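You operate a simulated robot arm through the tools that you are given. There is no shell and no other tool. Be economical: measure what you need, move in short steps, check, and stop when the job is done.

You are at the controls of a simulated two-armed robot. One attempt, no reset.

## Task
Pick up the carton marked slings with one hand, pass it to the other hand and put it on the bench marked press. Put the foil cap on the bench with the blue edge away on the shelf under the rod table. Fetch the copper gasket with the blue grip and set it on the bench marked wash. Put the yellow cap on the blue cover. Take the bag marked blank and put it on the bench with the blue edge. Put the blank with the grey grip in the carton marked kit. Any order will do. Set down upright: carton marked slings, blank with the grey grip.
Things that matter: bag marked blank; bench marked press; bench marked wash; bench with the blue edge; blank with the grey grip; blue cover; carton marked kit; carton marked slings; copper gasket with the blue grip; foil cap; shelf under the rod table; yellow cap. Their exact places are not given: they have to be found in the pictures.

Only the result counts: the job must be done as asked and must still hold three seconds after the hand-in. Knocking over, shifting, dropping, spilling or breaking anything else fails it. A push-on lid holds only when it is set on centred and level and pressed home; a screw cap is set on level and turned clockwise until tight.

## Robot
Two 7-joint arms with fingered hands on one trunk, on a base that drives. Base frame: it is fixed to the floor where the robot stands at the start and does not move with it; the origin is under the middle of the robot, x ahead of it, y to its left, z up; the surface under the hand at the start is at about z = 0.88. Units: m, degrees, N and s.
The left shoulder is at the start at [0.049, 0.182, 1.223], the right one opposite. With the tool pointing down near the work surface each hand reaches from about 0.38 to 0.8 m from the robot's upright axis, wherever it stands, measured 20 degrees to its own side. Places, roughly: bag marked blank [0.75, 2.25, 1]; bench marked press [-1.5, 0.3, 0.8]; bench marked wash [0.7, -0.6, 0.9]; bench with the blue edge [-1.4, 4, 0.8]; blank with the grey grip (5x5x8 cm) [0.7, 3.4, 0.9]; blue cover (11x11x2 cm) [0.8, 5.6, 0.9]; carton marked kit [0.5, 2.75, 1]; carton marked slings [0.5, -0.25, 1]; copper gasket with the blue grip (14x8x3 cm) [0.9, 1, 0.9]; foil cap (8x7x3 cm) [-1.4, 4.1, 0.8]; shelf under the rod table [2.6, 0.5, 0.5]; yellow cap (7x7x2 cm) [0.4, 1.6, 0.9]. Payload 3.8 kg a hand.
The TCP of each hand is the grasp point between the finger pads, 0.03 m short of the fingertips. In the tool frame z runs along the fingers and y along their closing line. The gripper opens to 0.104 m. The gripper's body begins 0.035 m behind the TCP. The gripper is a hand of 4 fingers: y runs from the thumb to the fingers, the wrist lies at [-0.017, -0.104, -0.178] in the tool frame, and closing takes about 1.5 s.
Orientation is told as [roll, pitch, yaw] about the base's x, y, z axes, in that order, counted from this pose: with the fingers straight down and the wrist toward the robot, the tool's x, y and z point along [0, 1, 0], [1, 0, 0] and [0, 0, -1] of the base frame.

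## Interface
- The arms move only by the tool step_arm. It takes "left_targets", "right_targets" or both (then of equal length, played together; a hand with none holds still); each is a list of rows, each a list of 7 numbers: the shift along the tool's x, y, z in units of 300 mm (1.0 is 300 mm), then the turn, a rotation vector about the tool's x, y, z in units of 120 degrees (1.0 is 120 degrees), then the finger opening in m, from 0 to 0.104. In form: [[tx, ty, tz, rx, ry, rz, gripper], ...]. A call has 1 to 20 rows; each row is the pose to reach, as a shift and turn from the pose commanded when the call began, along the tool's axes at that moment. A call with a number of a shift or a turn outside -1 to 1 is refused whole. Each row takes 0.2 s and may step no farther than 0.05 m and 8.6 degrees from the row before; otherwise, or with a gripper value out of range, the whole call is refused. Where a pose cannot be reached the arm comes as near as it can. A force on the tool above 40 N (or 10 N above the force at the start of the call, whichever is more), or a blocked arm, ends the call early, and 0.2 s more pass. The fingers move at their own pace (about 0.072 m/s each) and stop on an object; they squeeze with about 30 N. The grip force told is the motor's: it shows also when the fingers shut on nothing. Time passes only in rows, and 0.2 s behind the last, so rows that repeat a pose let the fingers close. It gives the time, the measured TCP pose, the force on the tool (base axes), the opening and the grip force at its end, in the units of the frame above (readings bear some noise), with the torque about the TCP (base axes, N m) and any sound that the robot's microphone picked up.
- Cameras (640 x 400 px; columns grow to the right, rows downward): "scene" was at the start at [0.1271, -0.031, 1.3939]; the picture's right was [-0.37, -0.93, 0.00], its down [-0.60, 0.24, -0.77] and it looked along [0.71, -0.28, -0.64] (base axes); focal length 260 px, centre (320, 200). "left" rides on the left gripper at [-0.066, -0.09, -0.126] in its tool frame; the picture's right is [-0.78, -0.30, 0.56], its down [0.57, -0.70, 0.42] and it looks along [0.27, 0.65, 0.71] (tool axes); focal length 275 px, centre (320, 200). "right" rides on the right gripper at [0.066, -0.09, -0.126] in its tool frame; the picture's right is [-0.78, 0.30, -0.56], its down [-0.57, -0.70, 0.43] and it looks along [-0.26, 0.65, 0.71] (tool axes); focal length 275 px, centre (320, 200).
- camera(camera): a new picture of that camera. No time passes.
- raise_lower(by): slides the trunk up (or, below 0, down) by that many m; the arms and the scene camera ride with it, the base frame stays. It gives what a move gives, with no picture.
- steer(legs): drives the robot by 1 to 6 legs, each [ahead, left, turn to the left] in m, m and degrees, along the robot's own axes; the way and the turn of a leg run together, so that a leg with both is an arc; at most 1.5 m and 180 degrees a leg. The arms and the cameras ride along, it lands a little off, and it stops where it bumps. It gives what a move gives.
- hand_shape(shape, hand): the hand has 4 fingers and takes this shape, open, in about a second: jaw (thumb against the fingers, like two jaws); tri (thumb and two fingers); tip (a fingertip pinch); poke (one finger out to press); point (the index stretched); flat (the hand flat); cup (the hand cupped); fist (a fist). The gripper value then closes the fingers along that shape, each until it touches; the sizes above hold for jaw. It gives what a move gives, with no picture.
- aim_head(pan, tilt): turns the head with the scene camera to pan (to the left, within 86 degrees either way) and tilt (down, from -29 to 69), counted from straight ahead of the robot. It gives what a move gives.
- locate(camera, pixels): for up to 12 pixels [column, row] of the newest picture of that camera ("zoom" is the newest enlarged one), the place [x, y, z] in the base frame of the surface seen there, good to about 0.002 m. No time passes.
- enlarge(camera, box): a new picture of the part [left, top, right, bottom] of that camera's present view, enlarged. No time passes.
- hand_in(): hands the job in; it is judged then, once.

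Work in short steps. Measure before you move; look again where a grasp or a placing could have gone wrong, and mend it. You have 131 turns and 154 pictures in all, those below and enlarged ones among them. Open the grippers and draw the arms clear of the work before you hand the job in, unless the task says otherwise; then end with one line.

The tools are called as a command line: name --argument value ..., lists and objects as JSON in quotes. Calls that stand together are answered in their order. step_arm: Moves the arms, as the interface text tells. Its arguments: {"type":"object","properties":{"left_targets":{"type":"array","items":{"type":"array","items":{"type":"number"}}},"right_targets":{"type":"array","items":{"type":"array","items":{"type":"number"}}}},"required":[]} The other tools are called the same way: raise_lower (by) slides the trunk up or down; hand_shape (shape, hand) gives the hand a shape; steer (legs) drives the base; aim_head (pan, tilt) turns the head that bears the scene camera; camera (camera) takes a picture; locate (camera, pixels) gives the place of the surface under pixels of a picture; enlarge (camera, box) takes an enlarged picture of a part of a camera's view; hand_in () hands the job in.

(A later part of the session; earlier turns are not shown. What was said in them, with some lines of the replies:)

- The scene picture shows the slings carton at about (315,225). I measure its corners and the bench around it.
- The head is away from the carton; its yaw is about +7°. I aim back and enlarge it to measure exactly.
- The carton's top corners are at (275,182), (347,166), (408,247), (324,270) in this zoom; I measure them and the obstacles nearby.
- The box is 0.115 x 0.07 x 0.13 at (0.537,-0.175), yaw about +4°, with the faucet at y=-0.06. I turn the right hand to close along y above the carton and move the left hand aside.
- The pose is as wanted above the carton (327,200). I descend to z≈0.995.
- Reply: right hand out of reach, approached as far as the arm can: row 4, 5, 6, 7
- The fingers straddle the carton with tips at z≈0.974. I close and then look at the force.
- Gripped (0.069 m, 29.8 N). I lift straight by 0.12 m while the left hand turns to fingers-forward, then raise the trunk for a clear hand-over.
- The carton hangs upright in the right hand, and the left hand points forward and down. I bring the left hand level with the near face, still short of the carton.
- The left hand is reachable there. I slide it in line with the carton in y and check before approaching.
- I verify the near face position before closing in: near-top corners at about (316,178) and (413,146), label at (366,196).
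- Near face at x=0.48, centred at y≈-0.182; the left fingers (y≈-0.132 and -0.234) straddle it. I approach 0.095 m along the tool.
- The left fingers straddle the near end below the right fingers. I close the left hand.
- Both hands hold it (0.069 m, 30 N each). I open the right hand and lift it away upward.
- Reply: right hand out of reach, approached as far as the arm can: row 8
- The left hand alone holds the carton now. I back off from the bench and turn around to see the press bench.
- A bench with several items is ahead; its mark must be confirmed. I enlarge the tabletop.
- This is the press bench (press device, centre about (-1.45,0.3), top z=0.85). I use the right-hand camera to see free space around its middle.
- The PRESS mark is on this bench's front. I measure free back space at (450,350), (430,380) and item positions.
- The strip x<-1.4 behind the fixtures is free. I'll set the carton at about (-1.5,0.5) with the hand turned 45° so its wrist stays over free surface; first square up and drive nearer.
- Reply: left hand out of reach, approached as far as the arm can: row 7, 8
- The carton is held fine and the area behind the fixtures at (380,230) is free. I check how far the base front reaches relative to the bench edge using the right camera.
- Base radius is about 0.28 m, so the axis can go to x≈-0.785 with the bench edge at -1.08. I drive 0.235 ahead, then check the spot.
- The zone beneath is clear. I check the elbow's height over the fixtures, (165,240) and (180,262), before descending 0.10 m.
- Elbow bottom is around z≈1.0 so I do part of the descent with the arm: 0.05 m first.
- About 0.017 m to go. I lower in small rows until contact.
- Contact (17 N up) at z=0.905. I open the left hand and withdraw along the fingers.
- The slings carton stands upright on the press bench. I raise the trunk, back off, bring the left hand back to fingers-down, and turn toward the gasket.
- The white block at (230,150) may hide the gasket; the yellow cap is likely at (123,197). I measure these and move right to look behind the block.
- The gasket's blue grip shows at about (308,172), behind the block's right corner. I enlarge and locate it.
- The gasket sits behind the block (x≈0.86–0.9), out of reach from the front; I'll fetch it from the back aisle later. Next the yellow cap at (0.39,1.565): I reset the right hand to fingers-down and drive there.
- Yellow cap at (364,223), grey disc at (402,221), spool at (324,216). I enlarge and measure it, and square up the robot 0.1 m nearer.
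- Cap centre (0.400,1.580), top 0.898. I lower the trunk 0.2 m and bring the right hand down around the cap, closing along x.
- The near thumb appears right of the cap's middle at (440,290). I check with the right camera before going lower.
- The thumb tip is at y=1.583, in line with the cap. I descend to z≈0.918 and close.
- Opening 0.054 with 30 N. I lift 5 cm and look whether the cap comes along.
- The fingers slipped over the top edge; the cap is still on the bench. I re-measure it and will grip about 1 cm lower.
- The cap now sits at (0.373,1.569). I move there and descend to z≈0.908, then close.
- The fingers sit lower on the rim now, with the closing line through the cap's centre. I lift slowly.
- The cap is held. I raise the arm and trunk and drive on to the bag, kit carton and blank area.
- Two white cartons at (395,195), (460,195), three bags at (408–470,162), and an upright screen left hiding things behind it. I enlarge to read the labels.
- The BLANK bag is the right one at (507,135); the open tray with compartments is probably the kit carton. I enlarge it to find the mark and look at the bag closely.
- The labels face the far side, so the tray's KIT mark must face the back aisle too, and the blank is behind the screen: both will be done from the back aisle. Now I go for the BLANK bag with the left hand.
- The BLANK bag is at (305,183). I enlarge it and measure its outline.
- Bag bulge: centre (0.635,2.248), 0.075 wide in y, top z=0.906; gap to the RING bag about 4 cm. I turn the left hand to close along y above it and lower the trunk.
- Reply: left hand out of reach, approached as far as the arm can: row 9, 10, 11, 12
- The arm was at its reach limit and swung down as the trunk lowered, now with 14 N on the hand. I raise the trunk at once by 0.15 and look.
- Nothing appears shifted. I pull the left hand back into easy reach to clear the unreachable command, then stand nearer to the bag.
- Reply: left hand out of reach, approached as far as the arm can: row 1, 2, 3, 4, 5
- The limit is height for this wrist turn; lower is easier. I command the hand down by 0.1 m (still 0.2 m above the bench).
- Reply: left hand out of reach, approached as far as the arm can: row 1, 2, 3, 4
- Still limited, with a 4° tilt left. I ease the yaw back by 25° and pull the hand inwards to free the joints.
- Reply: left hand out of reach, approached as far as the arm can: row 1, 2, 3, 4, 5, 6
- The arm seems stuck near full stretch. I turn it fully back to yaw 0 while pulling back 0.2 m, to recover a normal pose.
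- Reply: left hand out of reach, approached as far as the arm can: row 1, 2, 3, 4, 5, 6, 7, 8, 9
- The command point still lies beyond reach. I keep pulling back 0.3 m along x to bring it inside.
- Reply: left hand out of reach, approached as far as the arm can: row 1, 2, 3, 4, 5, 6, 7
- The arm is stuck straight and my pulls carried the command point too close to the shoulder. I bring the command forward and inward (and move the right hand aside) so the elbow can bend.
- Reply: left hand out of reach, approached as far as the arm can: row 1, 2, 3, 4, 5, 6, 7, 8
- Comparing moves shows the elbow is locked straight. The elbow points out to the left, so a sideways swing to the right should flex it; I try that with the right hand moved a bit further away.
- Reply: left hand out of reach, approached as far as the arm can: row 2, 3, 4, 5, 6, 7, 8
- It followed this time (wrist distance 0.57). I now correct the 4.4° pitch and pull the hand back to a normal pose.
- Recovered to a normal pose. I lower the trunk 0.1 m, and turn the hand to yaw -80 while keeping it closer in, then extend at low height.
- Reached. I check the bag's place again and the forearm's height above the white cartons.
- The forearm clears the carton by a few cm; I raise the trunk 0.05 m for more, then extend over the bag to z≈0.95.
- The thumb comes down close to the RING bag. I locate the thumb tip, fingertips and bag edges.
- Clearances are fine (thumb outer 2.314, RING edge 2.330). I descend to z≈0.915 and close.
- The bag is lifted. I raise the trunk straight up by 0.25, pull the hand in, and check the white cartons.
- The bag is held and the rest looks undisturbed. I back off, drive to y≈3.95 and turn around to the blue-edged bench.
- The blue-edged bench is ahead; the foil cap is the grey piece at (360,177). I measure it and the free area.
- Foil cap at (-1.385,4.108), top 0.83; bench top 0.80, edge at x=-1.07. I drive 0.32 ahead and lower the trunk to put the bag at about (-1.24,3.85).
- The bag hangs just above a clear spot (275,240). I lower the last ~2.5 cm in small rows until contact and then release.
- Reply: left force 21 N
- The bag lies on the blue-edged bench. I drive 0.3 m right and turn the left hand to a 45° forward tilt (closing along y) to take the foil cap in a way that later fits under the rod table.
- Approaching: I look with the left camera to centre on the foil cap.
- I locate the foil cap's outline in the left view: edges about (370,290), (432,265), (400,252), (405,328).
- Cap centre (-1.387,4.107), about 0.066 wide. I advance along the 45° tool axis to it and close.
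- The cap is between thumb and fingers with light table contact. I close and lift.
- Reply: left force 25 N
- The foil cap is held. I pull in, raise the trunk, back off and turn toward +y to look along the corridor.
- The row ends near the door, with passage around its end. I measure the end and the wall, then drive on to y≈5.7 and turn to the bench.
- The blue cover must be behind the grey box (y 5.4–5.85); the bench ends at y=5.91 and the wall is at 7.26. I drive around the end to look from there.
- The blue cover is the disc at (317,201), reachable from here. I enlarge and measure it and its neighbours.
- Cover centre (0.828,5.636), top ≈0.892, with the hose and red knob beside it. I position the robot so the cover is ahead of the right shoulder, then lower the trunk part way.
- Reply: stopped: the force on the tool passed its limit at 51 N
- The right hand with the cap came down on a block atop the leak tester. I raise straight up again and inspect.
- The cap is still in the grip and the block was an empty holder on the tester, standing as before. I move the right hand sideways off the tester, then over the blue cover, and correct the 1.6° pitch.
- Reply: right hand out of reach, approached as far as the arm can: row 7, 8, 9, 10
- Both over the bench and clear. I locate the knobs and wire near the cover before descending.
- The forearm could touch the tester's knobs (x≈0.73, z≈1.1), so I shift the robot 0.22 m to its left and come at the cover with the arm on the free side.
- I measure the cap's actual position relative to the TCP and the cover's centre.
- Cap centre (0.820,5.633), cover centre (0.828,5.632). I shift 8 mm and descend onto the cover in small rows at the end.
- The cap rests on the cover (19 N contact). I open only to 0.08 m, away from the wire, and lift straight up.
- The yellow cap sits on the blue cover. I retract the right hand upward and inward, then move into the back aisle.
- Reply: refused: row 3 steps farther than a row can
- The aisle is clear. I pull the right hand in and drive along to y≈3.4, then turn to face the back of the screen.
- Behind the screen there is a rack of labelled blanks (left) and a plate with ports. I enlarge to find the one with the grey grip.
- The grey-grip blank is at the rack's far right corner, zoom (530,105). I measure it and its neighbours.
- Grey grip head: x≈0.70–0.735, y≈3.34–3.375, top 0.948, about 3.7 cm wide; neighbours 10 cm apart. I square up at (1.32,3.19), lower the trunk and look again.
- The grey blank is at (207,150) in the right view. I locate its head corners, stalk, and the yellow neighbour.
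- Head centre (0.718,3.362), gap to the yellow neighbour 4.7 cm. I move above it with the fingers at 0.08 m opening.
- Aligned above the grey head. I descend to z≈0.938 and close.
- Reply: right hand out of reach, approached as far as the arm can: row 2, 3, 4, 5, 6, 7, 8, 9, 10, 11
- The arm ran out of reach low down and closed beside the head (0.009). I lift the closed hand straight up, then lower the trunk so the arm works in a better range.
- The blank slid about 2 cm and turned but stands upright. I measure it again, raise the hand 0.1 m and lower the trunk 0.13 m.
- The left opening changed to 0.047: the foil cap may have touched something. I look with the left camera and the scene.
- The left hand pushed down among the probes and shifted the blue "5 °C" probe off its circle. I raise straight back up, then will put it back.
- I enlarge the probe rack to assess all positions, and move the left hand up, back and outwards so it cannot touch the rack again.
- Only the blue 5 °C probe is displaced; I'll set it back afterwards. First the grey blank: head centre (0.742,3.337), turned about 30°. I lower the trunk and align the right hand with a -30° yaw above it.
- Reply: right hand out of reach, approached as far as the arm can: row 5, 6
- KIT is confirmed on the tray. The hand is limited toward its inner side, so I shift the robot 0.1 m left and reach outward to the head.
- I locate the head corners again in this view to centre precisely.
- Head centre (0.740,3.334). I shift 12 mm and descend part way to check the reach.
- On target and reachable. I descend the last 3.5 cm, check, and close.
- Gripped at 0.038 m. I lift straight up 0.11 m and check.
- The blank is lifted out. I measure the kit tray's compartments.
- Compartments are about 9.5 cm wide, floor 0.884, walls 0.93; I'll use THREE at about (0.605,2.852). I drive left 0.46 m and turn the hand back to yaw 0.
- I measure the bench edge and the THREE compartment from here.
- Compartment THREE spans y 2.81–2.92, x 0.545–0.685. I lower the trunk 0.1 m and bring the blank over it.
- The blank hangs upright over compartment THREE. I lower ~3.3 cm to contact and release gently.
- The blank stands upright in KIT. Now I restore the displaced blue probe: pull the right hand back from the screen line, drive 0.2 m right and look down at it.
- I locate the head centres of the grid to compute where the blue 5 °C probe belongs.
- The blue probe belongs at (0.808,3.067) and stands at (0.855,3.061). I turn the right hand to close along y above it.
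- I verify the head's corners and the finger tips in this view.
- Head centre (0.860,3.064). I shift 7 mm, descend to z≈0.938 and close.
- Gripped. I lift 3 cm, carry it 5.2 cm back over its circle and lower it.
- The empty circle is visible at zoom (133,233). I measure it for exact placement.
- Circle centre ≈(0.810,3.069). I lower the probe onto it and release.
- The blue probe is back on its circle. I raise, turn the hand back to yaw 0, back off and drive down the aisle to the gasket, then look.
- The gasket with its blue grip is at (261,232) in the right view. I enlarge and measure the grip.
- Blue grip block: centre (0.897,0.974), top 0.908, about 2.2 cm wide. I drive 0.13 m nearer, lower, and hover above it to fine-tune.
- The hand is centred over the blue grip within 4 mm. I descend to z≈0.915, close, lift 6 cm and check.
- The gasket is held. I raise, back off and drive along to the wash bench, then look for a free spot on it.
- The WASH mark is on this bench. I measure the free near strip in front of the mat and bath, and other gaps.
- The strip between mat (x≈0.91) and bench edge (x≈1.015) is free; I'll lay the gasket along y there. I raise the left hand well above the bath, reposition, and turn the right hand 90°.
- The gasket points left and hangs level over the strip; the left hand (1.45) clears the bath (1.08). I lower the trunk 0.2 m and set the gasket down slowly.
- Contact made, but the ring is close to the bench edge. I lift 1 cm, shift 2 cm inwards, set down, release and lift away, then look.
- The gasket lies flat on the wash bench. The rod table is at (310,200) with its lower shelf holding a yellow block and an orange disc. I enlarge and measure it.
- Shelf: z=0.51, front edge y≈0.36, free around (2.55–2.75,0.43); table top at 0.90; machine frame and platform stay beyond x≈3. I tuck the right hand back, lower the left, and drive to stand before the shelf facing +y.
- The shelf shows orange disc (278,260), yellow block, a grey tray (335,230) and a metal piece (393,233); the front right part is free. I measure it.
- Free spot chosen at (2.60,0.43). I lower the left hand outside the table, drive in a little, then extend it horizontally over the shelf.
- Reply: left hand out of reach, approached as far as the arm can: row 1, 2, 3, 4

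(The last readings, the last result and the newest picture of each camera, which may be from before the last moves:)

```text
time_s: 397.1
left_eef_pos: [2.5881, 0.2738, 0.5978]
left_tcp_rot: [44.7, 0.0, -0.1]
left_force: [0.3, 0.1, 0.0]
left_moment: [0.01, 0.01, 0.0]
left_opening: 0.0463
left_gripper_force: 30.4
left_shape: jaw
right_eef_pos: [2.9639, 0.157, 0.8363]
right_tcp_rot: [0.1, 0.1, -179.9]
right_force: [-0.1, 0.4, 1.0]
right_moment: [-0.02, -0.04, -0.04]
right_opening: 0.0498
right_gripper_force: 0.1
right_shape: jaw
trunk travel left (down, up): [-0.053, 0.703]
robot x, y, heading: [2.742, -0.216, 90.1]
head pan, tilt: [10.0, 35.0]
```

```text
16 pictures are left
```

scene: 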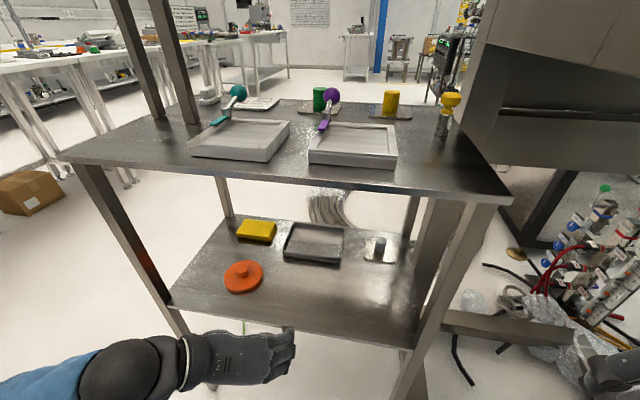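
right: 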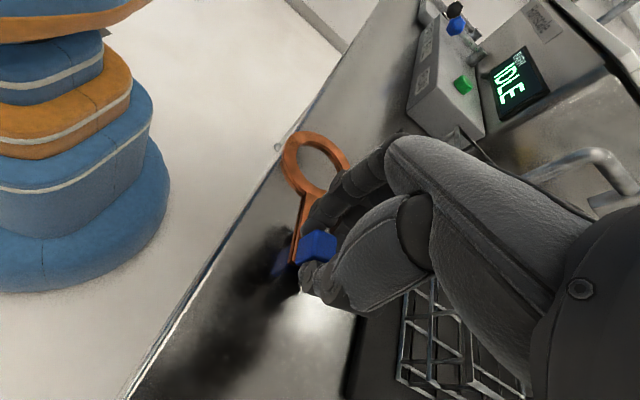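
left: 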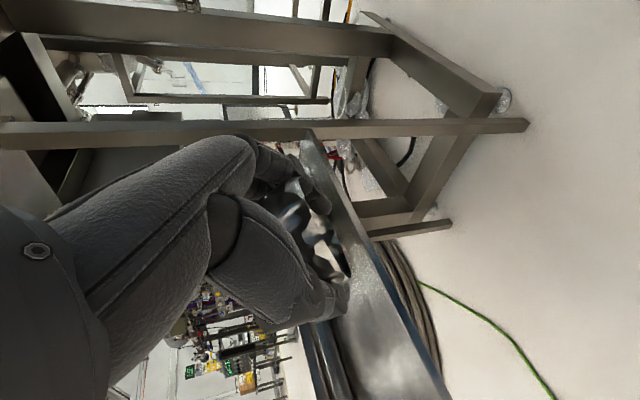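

The hand is in front of the shelf at z=0.60. I extend 0.15 m over the shelf and lower to about z=0.565, then look.

step_arm --left_targets '[[0.08, 0, 0.05, 0, 0, 0, 0.035], [0.16, 0, 0.12, 0, 0, 0, 0.035], [0.24, 0, 0.18, 0, 0, 0, 0.035], [0.32, 0, 0.24, 0, 0, 0, 0.035], [0.4, 0, 0.306, 0, 0, 0, 0.035], [0.4, 0, 0.306, 0, 0, 0, 0.035]]'

step_arm --left_targets '[[-0.05, 0, 0.05, 0, 0, 0, 0.035], [-0.1, 0, 0.1, 0, 0, 0, 0.035], [-0.13, 0, 0.13, 0, 0, 0, 0.035], [-0.13, 0, 0.13, 0, 0, 0, 0.035]]'

enlarge --camera "scene" --box '[150, 180, 450, 380]'

camera --camera "left"

```text
time_s: 398.5
left_eef_pos: [2.5866, 0.4222, 0.6211]
left_tcp_rot: [44.8, 0.0, -0.1]
left_force: [-0.3, -0.4, 1.0]
left_moment: [0.02, -0.02, 0.01]
left_opening: 0.0463
left_gripper_force: 30.4
left_shape: jaw
right_eef_pos: [2.9634, 0.158, 0.8366]
right_tcp_rot: [0.0, 0.2, -179.9]
right_force: [-0.9, -1.5, 0.2]
right_moment: [0.01, 0.01, 0.02]
right_opening: 0.0495
right_gripper_force: 0.0
right_shape: jaw
trunk travel left (down, up): [-0.053, 0.703]
robot x, y, heading: [2.7421, -0.2217, 90.4]
head pan, tilt: [10.0, 35.0]
```

```text
time_s: 399.5
left_eef_pos: [2.5877, 0.4235, 0.5631]
left_tcp_rot: [44.8, 0.0, -0.1]
left_force: [-0.6, -0.8, -0.8]
left_moment: [0.01, -0.01, 0.0]
left_opening: 0.0459
left_gripper_force: 30.2
left_shape: jaw
right_eef_pos: [2.9641, 0.1571, 0.8361]
right_tcp_rot: [0.0, 0.2, -179.9]
right_force: [0.2, -0.8, 0.2]
right_moment: [0.02, 0.03, 0.0]
right_opening: 0.0493
right_gripper_force: 0.0
right_shape: jaw
trunk travel left (down, up): [-0.053, 0.703]
robot x, y, heading: [2.7412, -0.2175, 90.4]
head pan, tilt: [10.0, 35.0]
```

```text
2.00 times, centred on (300, 280) of scene
```

zoom: 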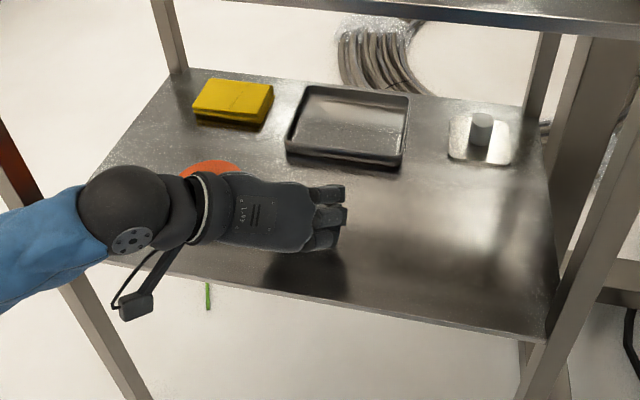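

```text
14 pictures are left
5 turns are left
```

left: 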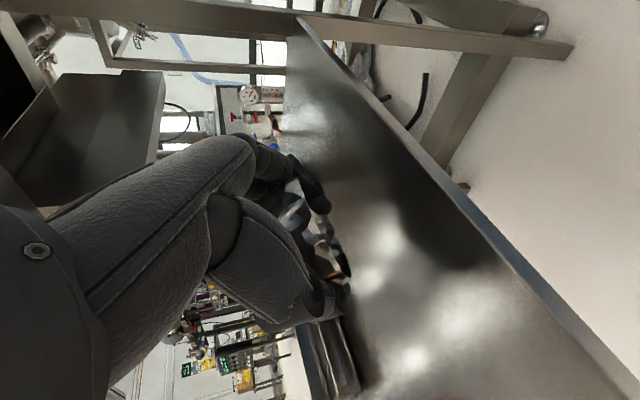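

Clear of the orange disc. I lower the last ~2.3 cm, open to 0.085 and withdraw along the fingers, then look.

step_arm --left_targets '[[-0.02, 0, 0.02, 0, 0, 0, 0.035], [-0.035, 0, 0.035, 0, 0, 0, 0.035], [-0.045, 0, 0.045, 0, 0, 0, 0.035], [-0.054, 0, 0.054, 0, 0, 0, 0.035]]'

step_arm --left_targets '[[0, 0, 0, 0, 0, 0, 0.06], [0, 0, 0, 0, 0, 0, 0.075], [0, 0, 0, 0, 0, 0, 0.085], [0, 0, 0, 0, 0, 0, 0.085], [0, 0, 0, 0, 0, 0, 0.085], [0, 0, -0.06, 0, 0, 0, 0.085], [0, 0, -0.14, 0, 0, 0, 0.085], [-0.04, 0, -0.24, 0, 0, 0, 0.085], [-0.12, 0, -0.34, 0, 0, 0, 0.085], [-0.2, 0, -0.42, 0, 0, 0, 0.085]]'

camera --camera "left"

enlarge --camera "scene" --box '[150, 180, 450, 380]'

```text
time_s: 400.5
left_eef_pos: [2.5873, 0.4238, 0.5408]
left_tcp_rot: [45.0, -0.1, -0.1]
left_force: [-0.8, -0.9, 6.9]
left_moment: [0.07, -0.27, -0.05]
left_opening: 0.0457
left_gripper_force: 30.0
left_shape: jaw
right_eef_pos: [2.9635, 0.1573, 0.8369]
right_tcp_rot: [-0.1, 0.0, -179.9]
right_force: [-0.3, 0.7, 0.0]
right_moment: [0.01, 0.01, -0.01]
right_opening: 0.0495
right_gripper_force: 0.0
right_shape: jaw
trunk travel left (down, up): [-0.053, 0.703]
robot x, y, heading: [2.7437, -0.2176, 90.1]
head pan, tilt: [10.0, 35.0]
```

```text
time_s: 402.7
left_eef_pos: [2.5892, 0.2902, 0.5892]
left_tcp_rot: [44.9, 0.0, 0.0]
left_force: [0.7, 0.4, 0.0]
left_moment: [0.01, 0.02, 0.03]
left_opening: 0.0847
left_gripper_force: 0.1
left_shape: jaw
right_eef_pos: [2.9632, 0.1581, 0.8369]
right_tcp_rot: [-0.1, 0.1, -179.8]
right_force: [1.1, -0.2, -0.1]
right_moment: [-0.01, 0.01, 0.0]
right_opening: 0.0494
right_gripper_force: 0.0
right_shape: jaw
trunk travel left (down, up): [-0.053, 0.703]
robot x, y, heading: [2.7429, -0.215, 90.0]
head pan, tilt: [10.0, 35.0]
```

```text
13 pictures are left
```

left: 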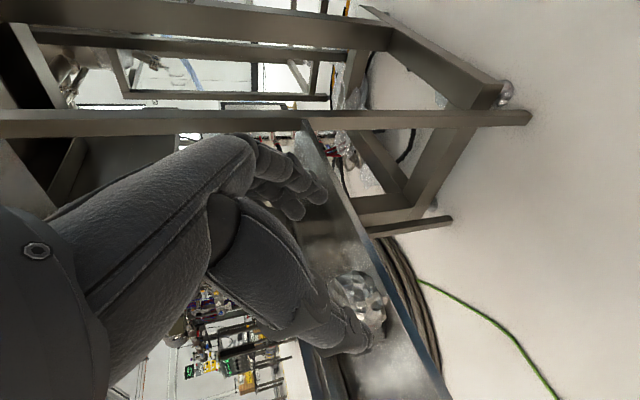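

```text
2.00 times, centred on (300, 280) of scene
4 turns are left
```

zoom: 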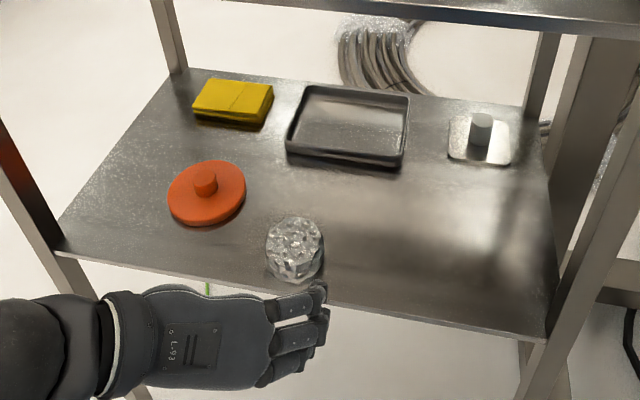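

The foil cap lies on the shelf. I open both hands, back the robot off 0.4 m and take a last look.

steer --legs '[[-0.4, 0, 0]]'

step_arm --left_targets '[[0, 0, 0, 0, 0, 0, 0.104], [0, 0, 0, 0, 0, 0, 0.104]]' --right_targets '[[0, 0, 0, 0, 0, 0, 0.104], [0, 0, 0, 0, 0, 0, 0.104]]'

camera --camera "scene"

```text
time_s: 405.1
left_eef_pos: [2.5914, -0.1054, 0.5877]
left_tcp_rot: [44.8, 0.1, -0.4]
left_force: [-0.2, 0.6, 1.0]
left_moment: [-0.01, 0.01, 0.02]
left_opening: 0.085
left_gripper_force: 0.0
left_shape: jaw
right_eef_pos: [2.9662, -0.2401, 0.8367]
right_tcp_rot: [0.1, 0.0, 179.9]
right_force: [-0.2, -0.2, 0.1]
right_moment: [0.0, 0.01, 0.01]
right_opening: 0.0494
right_gripper_force: 0.1
right_shape: jaw
trunk travel left (down, up): [-0.053, 0.703]
robot x, y, heading: [2.7443, -0.6153, 90.3]
head pan, tilt: [10.0, 35.0]
```

```text
time_s: 405.8
left_eef_pos: [2.5929, -0.1052, 0.5869]
left_tcp_rot: [44.8, -0.1, -0.2]
left_force: [0.5, 0.1, 1.3]
left_moment: [-0.03, -0.02, 0.06]
left_opening: 0.1036
left_gripper_force: 0.1
left_shape: jaw
right_eef_pos: [2.9659, -0.2398, 0.8373]
right_tcp_rot: [0.1, 0.1, 179.9]
right_force: [0.1, -0.3, -1.2]
right_moment: [0.01, 0.0, 0.0]
right_opening: 0.1035
right_gripper_force: 0.0
right_shape: jaw
trunk travel left (down, up): [-0.053, 0.703]
robot x, y, heading: [2.7448, -0.6128, 90.0]
head pan, tilt: [10.0, 35.0]
```

```text
11 pictures are left
3 turns are left
```

scene: 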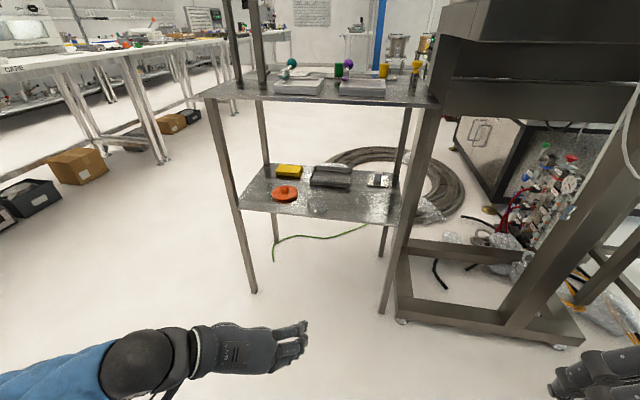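

I check once that the foil cap still rests on the shelf at about (317,208).

enlarge --camera "scene" --box '[230, 150, 410, 262]'

```text
3.56 times, centred on (320, 206) of scene
2 turns are left
```

zoom: 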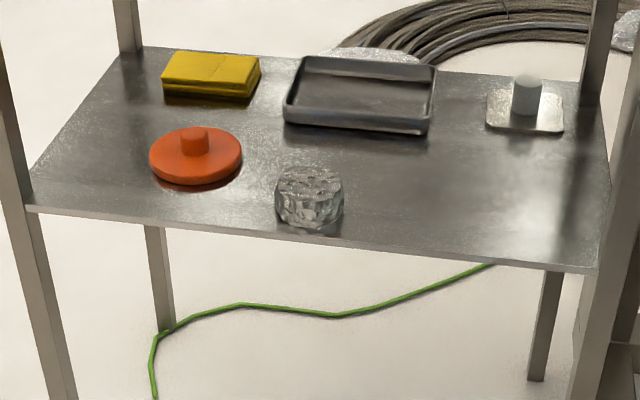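

The foil cap rests on the shelf, both grippers are open and the arms are clear, so I hand the job in.

hand_in

```text
The job is handed in.
```

All six placements are done and the job is handed in. Along the way I moved two things that weren't part of the job: I shifted a blue probe off its mark and set it back, and I pressed the yellow cap onto an empty holder on the leak tester, which showed no sign of having moved.
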